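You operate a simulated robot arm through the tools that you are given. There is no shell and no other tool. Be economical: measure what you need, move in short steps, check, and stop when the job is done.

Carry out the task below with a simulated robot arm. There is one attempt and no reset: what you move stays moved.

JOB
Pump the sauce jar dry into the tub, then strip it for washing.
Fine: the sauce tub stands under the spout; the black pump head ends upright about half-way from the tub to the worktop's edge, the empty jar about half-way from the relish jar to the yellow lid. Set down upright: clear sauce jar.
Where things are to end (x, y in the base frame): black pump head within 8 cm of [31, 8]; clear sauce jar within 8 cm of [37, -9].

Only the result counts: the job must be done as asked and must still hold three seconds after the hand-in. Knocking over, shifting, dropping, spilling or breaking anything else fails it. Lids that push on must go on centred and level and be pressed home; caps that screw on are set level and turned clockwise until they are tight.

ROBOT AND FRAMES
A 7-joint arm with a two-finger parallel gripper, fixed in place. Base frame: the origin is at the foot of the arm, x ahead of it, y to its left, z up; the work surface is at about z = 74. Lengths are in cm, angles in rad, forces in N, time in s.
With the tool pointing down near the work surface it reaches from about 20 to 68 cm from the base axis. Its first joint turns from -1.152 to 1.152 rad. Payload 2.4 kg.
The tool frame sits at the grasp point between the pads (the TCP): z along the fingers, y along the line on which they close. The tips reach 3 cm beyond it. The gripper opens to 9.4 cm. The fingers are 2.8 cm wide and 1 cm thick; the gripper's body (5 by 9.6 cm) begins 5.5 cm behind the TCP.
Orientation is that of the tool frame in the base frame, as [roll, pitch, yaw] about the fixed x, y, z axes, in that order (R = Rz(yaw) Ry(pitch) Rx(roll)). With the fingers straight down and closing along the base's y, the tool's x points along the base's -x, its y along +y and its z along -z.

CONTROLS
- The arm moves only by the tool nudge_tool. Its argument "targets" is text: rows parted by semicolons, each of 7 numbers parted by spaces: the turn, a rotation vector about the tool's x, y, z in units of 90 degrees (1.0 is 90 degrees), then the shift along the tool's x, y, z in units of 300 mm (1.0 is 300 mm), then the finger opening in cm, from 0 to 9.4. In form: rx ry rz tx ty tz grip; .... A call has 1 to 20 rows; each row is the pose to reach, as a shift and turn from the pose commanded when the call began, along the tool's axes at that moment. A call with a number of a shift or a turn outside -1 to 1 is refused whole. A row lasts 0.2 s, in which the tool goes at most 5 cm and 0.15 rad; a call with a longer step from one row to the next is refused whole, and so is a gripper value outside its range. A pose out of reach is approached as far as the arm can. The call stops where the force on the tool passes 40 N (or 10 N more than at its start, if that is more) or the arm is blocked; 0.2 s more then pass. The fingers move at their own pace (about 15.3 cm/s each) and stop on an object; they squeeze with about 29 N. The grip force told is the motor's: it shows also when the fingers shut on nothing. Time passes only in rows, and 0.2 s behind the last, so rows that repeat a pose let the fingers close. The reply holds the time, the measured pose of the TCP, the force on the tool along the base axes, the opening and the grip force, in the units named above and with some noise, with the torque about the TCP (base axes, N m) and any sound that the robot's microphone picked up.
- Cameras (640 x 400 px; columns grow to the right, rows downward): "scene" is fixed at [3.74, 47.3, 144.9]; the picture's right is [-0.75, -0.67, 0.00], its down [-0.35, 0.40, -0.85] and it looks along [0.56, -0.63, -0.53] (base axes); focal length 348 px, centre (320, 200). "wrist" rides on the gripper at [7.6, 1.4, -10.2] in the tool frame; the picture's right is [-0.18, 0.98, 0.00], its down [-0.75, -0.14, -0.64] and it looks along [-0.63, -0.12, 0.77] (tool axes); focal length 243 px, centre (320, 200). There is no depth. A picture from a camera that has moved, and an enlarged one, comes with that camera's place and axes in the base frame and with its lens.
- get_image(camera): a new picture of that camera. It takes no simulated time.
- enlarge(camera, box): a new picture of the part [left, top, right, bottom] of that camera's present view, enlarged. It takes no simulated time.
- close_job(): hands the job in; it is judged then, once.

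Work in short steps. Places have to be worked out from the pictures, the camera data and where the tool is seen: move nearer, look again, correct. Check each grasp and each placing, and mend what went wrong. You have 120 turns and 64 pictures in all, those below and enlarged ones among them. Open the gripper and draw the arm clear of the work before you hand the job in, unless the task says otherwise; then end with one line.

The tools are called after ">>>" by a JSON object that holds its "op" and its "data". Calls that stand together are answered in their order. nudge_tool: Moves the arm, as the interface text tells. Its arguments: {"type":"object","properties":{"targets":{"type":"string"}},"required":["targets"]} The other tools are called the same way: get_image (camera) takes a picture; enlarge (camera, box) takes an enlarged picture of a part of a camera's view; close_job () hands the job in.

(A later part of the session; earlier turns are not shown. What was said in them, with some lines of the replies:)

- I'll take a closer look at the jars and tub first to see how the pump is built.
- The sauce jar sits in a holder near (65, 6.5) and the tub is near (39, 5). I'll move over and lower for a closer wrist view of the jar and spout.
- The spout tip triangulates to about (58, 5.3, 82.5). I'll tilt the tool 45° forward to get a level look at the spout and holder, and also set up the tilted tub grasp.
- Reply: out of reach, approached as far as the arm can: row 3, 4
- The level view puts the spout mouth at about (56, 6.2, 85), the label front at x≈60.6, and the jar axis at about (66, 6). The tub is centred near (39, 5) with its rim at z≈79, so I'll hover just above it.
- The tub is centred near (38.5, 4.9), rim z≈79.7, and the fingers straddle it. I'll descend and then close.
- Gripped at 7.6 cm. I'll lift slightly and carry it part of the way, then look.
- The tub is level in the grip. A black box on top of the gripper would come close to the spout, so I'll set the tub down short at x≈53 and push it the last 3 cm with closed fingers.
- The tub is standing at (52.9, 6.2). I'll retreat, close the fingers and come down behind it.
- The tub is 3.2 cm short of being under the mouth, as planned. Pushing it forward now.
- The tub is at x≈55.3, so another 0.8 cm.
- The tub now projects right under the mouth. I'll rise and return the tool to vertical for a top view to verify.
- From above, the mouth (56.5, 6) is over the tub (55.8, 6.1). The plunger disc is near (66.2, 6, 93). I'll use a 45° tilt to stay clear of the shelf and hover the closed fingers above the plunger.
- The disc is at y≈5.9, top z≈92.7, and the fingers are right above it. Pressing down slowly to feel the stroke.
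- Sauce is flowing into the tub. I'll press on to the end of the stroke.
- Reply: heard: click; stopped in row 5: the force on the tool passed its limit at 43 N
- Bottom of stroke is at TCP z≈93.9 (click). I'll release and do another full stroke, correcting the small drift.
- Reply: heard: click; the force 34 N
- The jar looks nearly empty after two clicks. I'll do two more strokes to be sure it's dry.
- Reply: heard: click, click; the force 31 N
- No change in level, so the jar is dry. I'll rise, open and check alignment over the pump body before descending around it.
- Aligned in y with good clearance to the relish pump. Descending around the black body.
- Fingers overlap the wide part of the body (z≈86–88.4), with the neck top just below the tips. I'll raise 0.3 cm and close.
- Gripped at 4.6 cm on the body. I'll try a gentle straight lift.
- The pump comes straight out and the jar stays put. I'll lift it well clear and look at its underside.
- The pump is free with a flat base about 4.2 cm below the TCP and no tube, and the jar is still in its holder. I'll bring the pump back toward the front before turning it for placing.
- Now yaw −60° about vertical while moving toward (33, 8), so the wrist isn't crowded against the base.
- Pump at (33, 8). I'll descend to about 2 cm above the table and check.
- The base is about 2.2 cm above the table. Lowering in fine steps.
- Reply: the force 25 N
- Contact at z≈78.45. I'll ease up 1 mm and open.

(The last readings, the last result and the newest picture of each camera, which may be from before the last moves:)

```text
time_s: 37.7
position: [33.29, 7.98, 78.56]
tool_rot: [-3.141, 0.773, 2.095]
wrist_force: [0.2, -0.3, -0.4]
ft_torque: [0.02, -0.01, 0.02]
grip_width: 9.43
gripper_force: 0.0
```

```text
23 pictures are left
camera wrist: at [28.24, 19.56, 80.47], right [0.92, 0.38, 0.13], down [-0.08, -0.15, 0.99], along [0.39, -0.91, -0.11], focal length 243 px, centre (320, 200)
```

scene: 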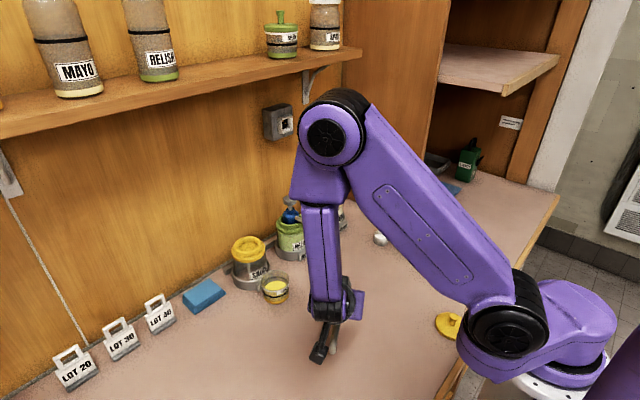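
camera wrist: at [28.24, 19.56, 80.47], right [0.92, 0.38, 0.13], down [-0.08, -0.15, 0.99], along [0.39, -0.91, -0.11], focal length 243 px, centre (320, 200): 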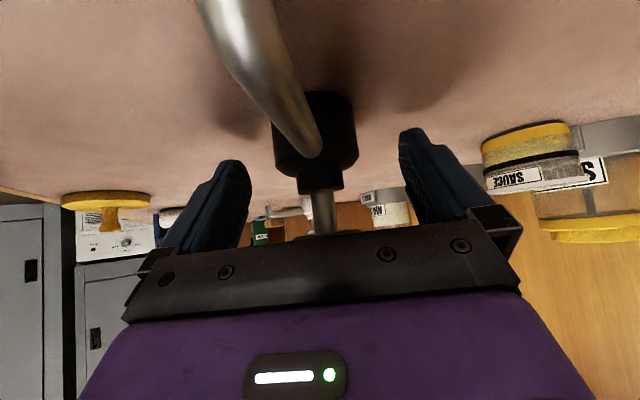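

The pump stands upright on its own. I'll rise straight up clear of it.

>>> {"op": "nudge_tool", "data": {"targets": "0 0 0 -0.07 0 -0.072 9.4; 0 0 0 -0.17 0 -0.174 9.4; 0 0 0 -0.27 0 -0.277 9.4; 0 0 0 -0.372 0 -0.382 9.4; 0 0 0 -0.372 0 -0.382 9.4"}}

>>> {"op": "get_image", "data": {"camera": "scene"}}

```text
time_s: 38.9
position: [33.24, 8.18, 94.5]
tool_rot: [-3.14, 0.771, 2.097]
wrist_force: [-0.3, 0.4, 0.7]
ft_torque: [0.04, -0.01, -0.01]
grip_width: 9.41
gripper_force: 0.1
```

```text
22 pictures are left
```

scene: 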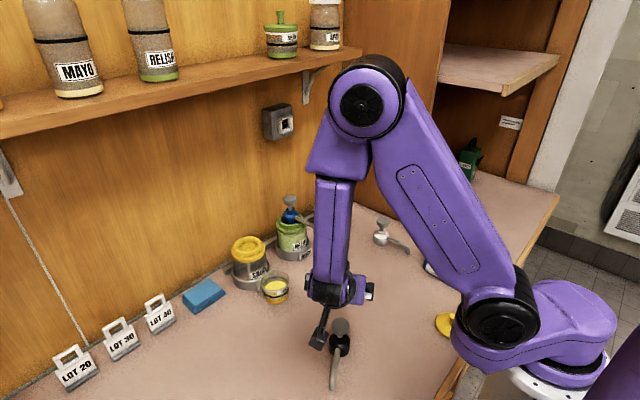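

The pump stands upright near (33, 8), within tolerance. Next I'll undo the yaw and head back toward the jar at height.

>>> {"op": "nudge_tool", "data": {"targets": "-0.058 0 -0.0596 -0.061 0.0565 -0.002 9.4; -0.116 0 -0.119 -0.122 0.113 -0.004 9.4; -0.174 0 -0.179 -0.182 0.17 -0.006 9.4; -0.2325 0 -0.2385 -0.243 0.226 -0.008 9.4; -0.29 0 -0.298 -0.304 0.283 -0.009 9.4; -0.349 0 -0.358 -0.365 0.339 -0.011 9.4; -0.407 0 -0.417 -0.425 0.396 -0.013 9.4; -0.465 0 -0.477 -0.486 0.452 -0.015 9.4; -0.465 0 -0.477 -0.486 0.452 -0.015 9.4"}}

```text
time_s: 40.9
position: [50.16, 6.08, 105.14]
tool_rot: [3.141, 0.773, -3.139]
wrist_force: [-1.2, -0.1, 0.6]
ft_torque: [0.02, 0.02, -0.01]
grip_width: 9.43
gripper_force: 0.0
```

>>> {"op": "nudge_tool", "data": {"targets": "0 0.082 0 -0.0085 0 0.055 9.4; 0 0.164 0 -0.017 0 0.11 9.4; 0 0.246 0 -0.0255 0 0.165 9.4; 0 0.328 0 -0.034 0 0.22 9.4; 0 0.41 0 -0.0425 0 0.275 9.4; 0 0.492 0 -0.051 0 0.329 9.4; 0 0.492 0 -0.051 0 0.329 9.4"}}

>>> {"op": "get_image", "data": {"camera": "wrist"}}

>>> {"op": "enlarge", "data": {"camera": "scene", "box": [210, 200, 340, 310]}}

```text
time_s: 42.5
position: [57.95, 6.14, 98.96]
tool_rot: [-3.141, -0.002, 3.141]
wrist_force: [1.0, 0.5, -0.2]
ft_torque: [0.01, 0.0, 0.01]
grip_width: 9.4
gripper_force: 0.1
```

```text
21 pictures are left
camera wrist: at [50.43, 7.41, 109.16], right [0.18, 0.98, 0.0], down [0.75, -0.14, 0.64], along [0.63, -0.12, -0.77], focal length 243 px, centre (320, 200)
```

wrist: 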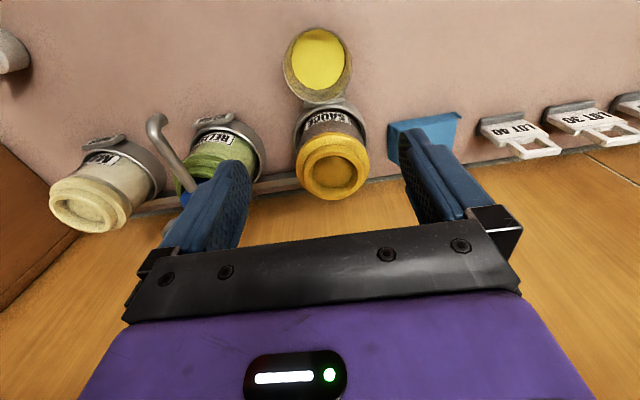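

```text
3.64 times, centred on (275, 255) of scene
camera zoom: at [3.74, 47.3, 144.9], right [-0.75, -0.67, 0.0], down [-0.35, 0.4, -0.85], along [0.56, -0.63, -0.53], focal length 1267 px, centre (484, 0)
```

zoom: 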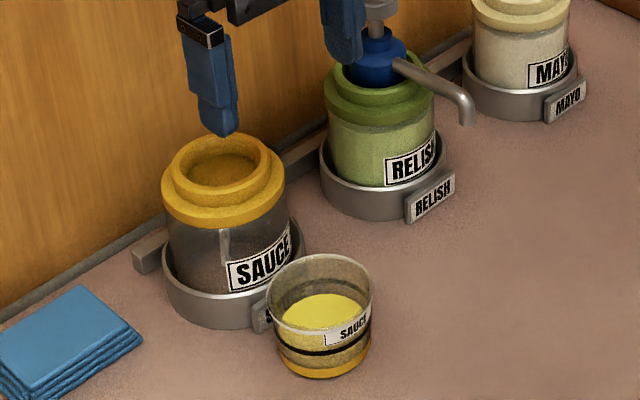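

The neck is at about (66.0, 6.15), top z≈85.8. I'll move over it and descend with the tips on either side of the neck.

>>> {"op": "nudge_tool", "data": {"targets": "0 0 0 -0.14 0 0 9.4; 0 0 0 -0.272 0 0 9.4; 0 0 0 -0.272 0 0.15 9.4; 0 0 0 -0.272 0 0.28 9.4; 0 0 0 -0.272 0 0.28 9.4"}}

>>> {"op": "get_image", "data": {"camera": "wrist"}}

>>> {"op": "enlarge", "data": {"camera": "scene", "box": [210, 200, 340, 310]}}

```text
time_s: 43.7
position: [66.38, 6.08, 90.7]
tool_rot: [-3.141, 0.0, 3.141]
wrist_force: [0.2, -0.2, 0.1]
ft_torque: [0.04, 0.01, -0.02]
grip_width: 9.42
gripper_force: 0.0
```

```text
19 pictures are left
camera wrist: at [58.68, 7.35, 100.84], right [0.18, 0.98, 0.0], down [0.75, -0.14, 0.64], along [0.63, -0.12, -0.77], focal length 243 px, centre (320, 200)
```

wrist: 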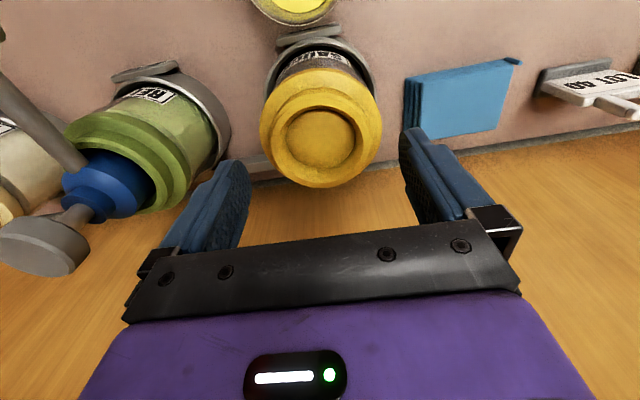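

```text
3.64 times, centred on (275, 255) of scene
camera zoom: at [3.74, 47.3, 144.9], right [-0.75, -0.67, 0.0], down [-0.35, 0.4, -0.85], along [0.56, -0.63, -0.53], focal length 1267 px, centre (484, 0)
```

zoom: 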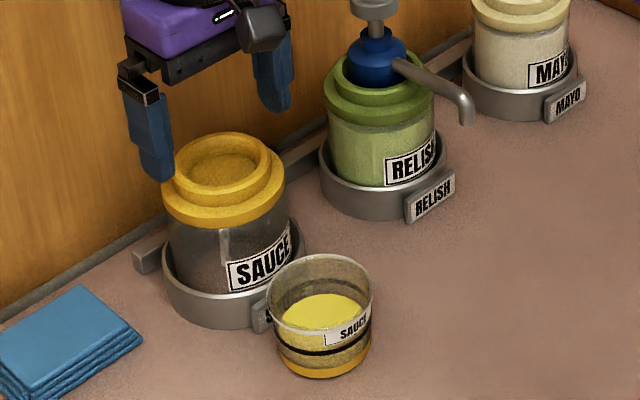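

Neck centre at (65.9, 6.05), about 6.5 cm wide. I'll descend to just above the collar shoulder and close.

>>> {"op": "nudge_tool", "data": {"targets": "0 0 0 0.013 0 0.06 9.4; 0 0 0 0.013 0 0.1 9.4; 0 0 0 0.013 0 0.115 9.4; 0 0 0 0.013 0 0.115 7.5; 0 0 0 0.013 0 0.115 5; 0 0 0 0.013 0 0.115 5; 0 0 0 0.013 0 0.115 5"}}

>>> {"op": "enlarge", "data": {"camera": "scene", "box": [210, 200, 340, 310]}}

>>> {"op": "enlarge", "data": {"camera": "wrist", "box": [200, 40, 440, 240]}}

```text
time_s: 45.3
position: [65.8, 6.04, 87.27]
tool_rot: [3.141, 0.0, 3.141]
wrist_force: [-2.4, -1.9, 6.6]
ft_torque: [0.17, 0.19, 0.05]
grip_width: 8.88
gripper_force: 28.8
```

```text
3.64 times, centred on (275, 255) of scene
camera zoom: at [3.72, 47.29, 144.9], right [-0.75, -0.67, 0.0], down [-0.35, 0.4, -0.85], along [0.56, -0.63, -0.53], focal length 1267 px, centre (484, 0)
```

zoom: 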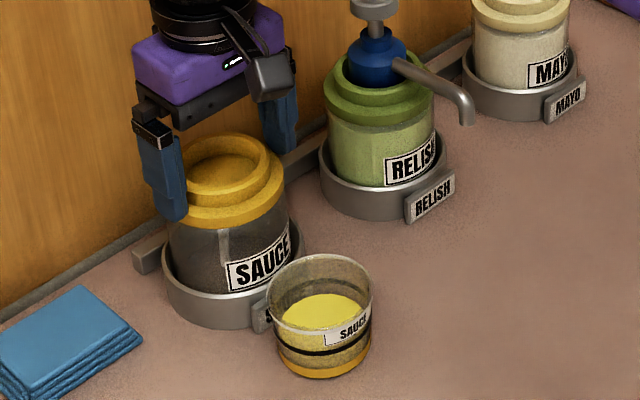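

```text
2.00 times, centred on (320, 140) of wrist
camera zoom: at [58.17, 7.41, 97.4], right [0.18, 0.98, 0.0], down [0.75, -0.14, 0.64], along [0.63, -0.12, -0.77], focal length 485 px, centre (320, 320)
```

zoom: 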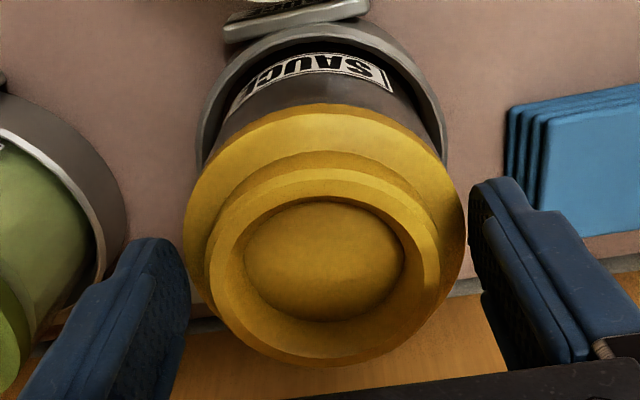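

The tips closed on the collar itself (8.9 cm). I'll reopen, go 1 cm lower for a fuller bite, and close again.

>>> {"op": "nudge_tool", "data": {"targets": "0 0 0 0 0 0 9.4; 0 0 0 -0.003 0 0 9.4; 0 0 0 -0.003 0 0.017 9.4; 0 0 0 -0.003 0 0.034 9.4; 0 0 0 -0.003 0 0.034 9.4; 0 0 0 -0.003 0 0.034 7; 0 0 0 -0.003 0 0.034 7; 0 0 0 -0.003 0 0.034 7"}}

```text
time_s: 47.1
position: [65.96, 5.98, 86.22]
tool_rot: [3.141, 0.001, -3.141]
wrist_force: [0.0, -0.6, 0.2]
ft_torque: [0.02, -0.09, -0.03]
grip_width: 8.89
gripper_force: 28.7
```

Solid grip at 8.89. Lifting the jar gently out of its holder.

>>> {"op": "nudge_tool", "data": {"targets": "0 0 0 0 0 -0.015 7; 0 0 0 0 0 -0.035 7; 0 0 0 0 0 -0.07 7; 0 0 0 0 0 -0.12 7; 0 0 0 0 0 -0.17 7; 0 0 0 0 0 -0.22 7; 0 0 0 0 0 -0.22 7"}}

>>> {"op": "get_image", "data": {"camera": "scene"}}

```text
time_s: 48.7
position: [65.86, 6.21, 92.75]
tool_rot: [-3.141, 0.001, 3.141]
wrist_force: [0.3, 0.1, -1.7]
ft_torque: [0.03, -0.02, -0.01]
grip_width: 8.88
gripper_force: 29.3
```

```text
15 pictures are left
```

scene: 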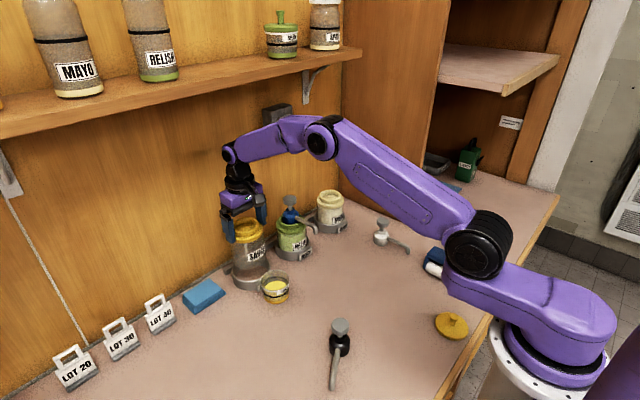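

The jar is out, about 2 N. I'll lift a bit more, draw back over the tub, then across to (37, −9) in the air.

>>> {"op": "nudge_tool", "data": {"targets": "0 0 0 0 0 -0.1 7; 0 0 0 0.12 0 -0.1 7; 0 0 0 0.24 0 -0.1 7; 0 0 0 0.36 0 -0.1 7; 0 0 0 0.48 0 -0.1 7; 0 0 0 0.6 0 -0.1 7; 0 0 0 0.72 0 -0.1 7; 0 0 0 0.8 -0.08 -0.1 7; 0 0 0 0.88 -0.17 -0.1 7; 0 0 0 0.93 -0.28 -0.1 7; 0 0 0 0.963 -0.4 -0.1 7; 0 0 0 0.963 -0.507 -0.1 7; 0 0 0 0.963 -0.507 -0.1 7"}}

>>> {"op": "get_image", "data": {"camera": "scene"}}

```text
time_s: 51.5
position: [36.91, -9.2, 95.9]
tool_rot: [-3.139, -0.001, -3.14]
wrist_force: [0.3, -1.1, -0.2]
ft_torque: [-0.02, -0.02, -0.01]
grip_width: 8.9
gripper_force: 28.7
```

```text
14 pictures are left
```

scene: 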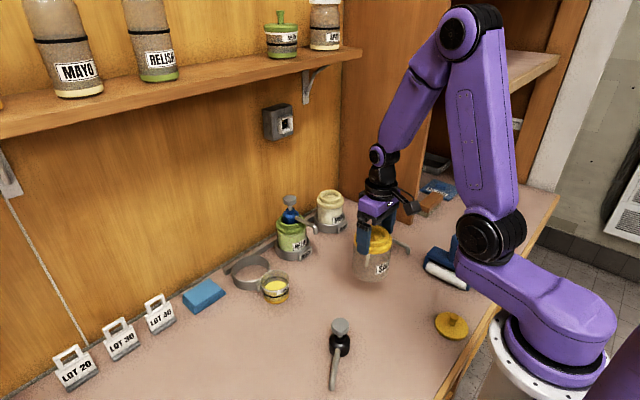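

Jar is over the target, level. Lowering, then fine steps to contact.

>>> {"op": "nudge_tool", "data": {"targets": "0 0 0 0 0 0.12 7; 0 0 0 0 0 0.24 7; 0 0 0 0 0 0.29 7; 0 0 0 0 0 0.305 7; 0 0 0 0 0 0.315 7; 0 0 0 0 0 0.32 7; 0 0 0 0 0 0.32 7"}}

>>> {"op": "enlarge", "data": {"camera": "scene", "box": [310, 210, 470, 310]}}

```text
time_s: 53.1
position: [37.14, -9.17, 86.3]
tool_rot: [3.141, 0.0, 3.141]
wrist_force: [0.4, 0.5, -1.5]
ft_torque: [0.0, -0.01, 0.0]
grip_width: 8.9
gripper_force: 29.0
```

```text
4.00 times, centred on (390, 260) of scene
camera zoom: at [3.74, 47.3, 144.9], right [-0.75, -0.67, 0.0], down [-0.35, 0.4, -0.85], along [0.56, -0.63, -0.53], focal length 1394 px, centre (40, -40)
```

zoom: 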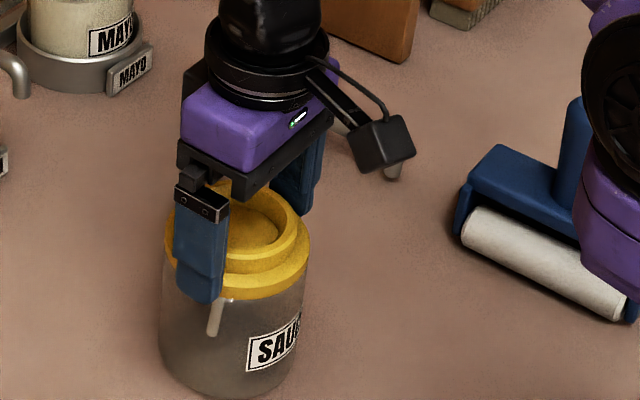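

No contact yet. Continuing in 1.5 mm steps.

>>> {"op": "nudge_tool", "data": {"targets": "0 0 0 0 0 0.005 7; 0 0 0 0 0 0.01 7; 0 0 0 0 0 0.015 7; 0 0 0 0 0 0.015 7"}}

```text
time_s: 54.1
position: [37.05, -9.09, 85.84]
tool_rot: [-3.141, 0.002, -3.141]
wrist_force: [0.2, -1.9, 21.0]
ft_torque: [-0.12, -0.26, -0.05]
grip_width: 8.87
gripper_force: 29.1
```

Contact (21 N). I'll ease up slightly, release and rise straight up.

>>> {"op": "nudge_tool", "data": {"targets": "0 0 0 0 0 -0.004 7; 0 0 0 0 0 -0.004 9.4; 0 0 0 0 0 -0.004 9.4; 0 0 0 0 0 -0.004 9.4; 0 0 0 0 0 -0.08 9.4; 0 0 0 0 0 -0.2 9.4; 0 0 0 0 0 -0.35 9.4; 0 0 0 0 0 -0.5 9.4; 0 0 0 0 0 -0.65 9.4; 0 0 0 0 0 -0.65 9.4"}}

>>> {"op": "get_image", "data": {"camera": "scene"}}

>>> {"op": "get_image", "data": {"camera": "wrist"}}

```text
time_s: 56.3
position: [37.0, -9.18, 105.48]
tool_rot: [3.141, -0.001, 3.141]
wrist_force: [0.1, -0.7, 0.1]
ft_torque: [0.0, -0.01, -0.04]
grip_width: 9.37
gripper_force: 0.0
```

```text
12 pictures are left
```

scene: 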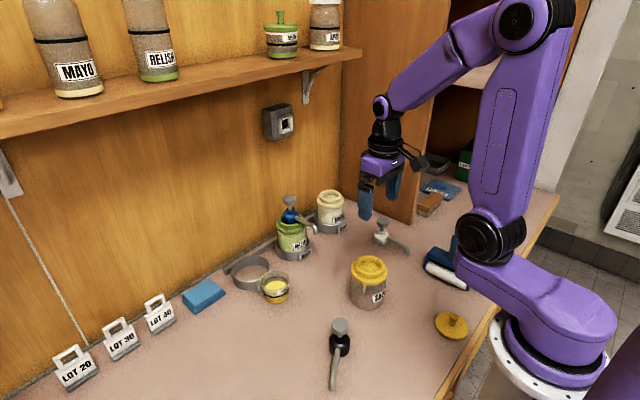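

```text
11 pictures are left
camera wrist: at [29.4, -7.8, 115.7], right [0.18, 0.98, 0.0], down [0.75, -0.14, 0.64], along [0.63, -0.12, -0.77], focal length 243 px, centre (320, 200)
```

wrist: 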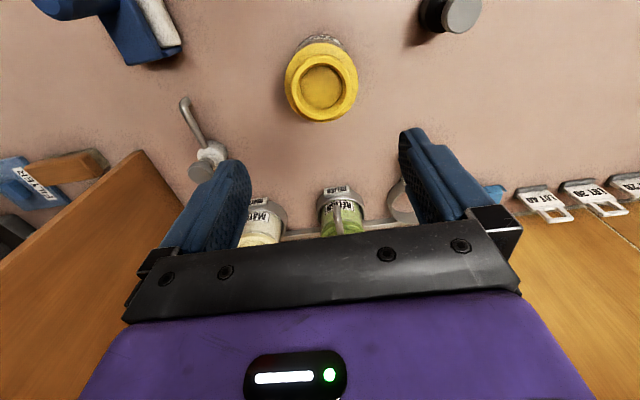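

Everything stands as intended. One close check on the jar, tub and pump.

>>> {"op": "enlarge", "data": {"camera": "scene", "box": [220, 230, 420, 395]}}

```text
2.42 times, centred on (320, 312) of scene
camera zoom: at [3.74, 47.3, 144.9], right [-0.75, -0.67, 0.0], down [-0.35, 0.4, -0.85], along [0.56, -0.63, -0.53], focal length 845 px, centre (320, -73)
```

zoom: 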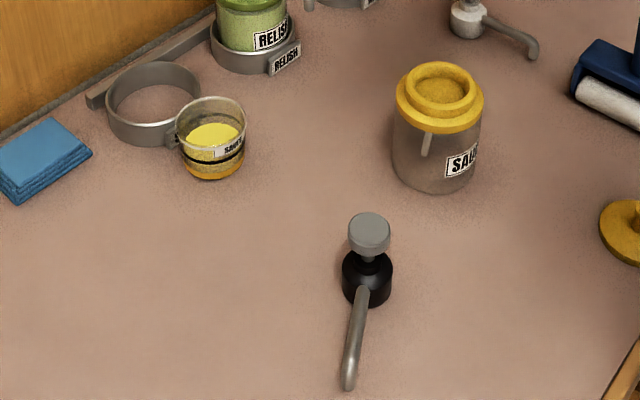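

The jar is empty and upright near (37, −9), the pump is upright near (33, 8), and the tub holds the sauce. The arm is clear with the gripper open, so I'm handing in.

>>> {"op": "close_job", "data": {}}

```text
The job is handed in.
```

The sauce jar is pumped dry into the tub; the pump head stands upright near (33, 8) and the empty jar upright near (37, −9), both within tolerance, and nothing else was seen to move.
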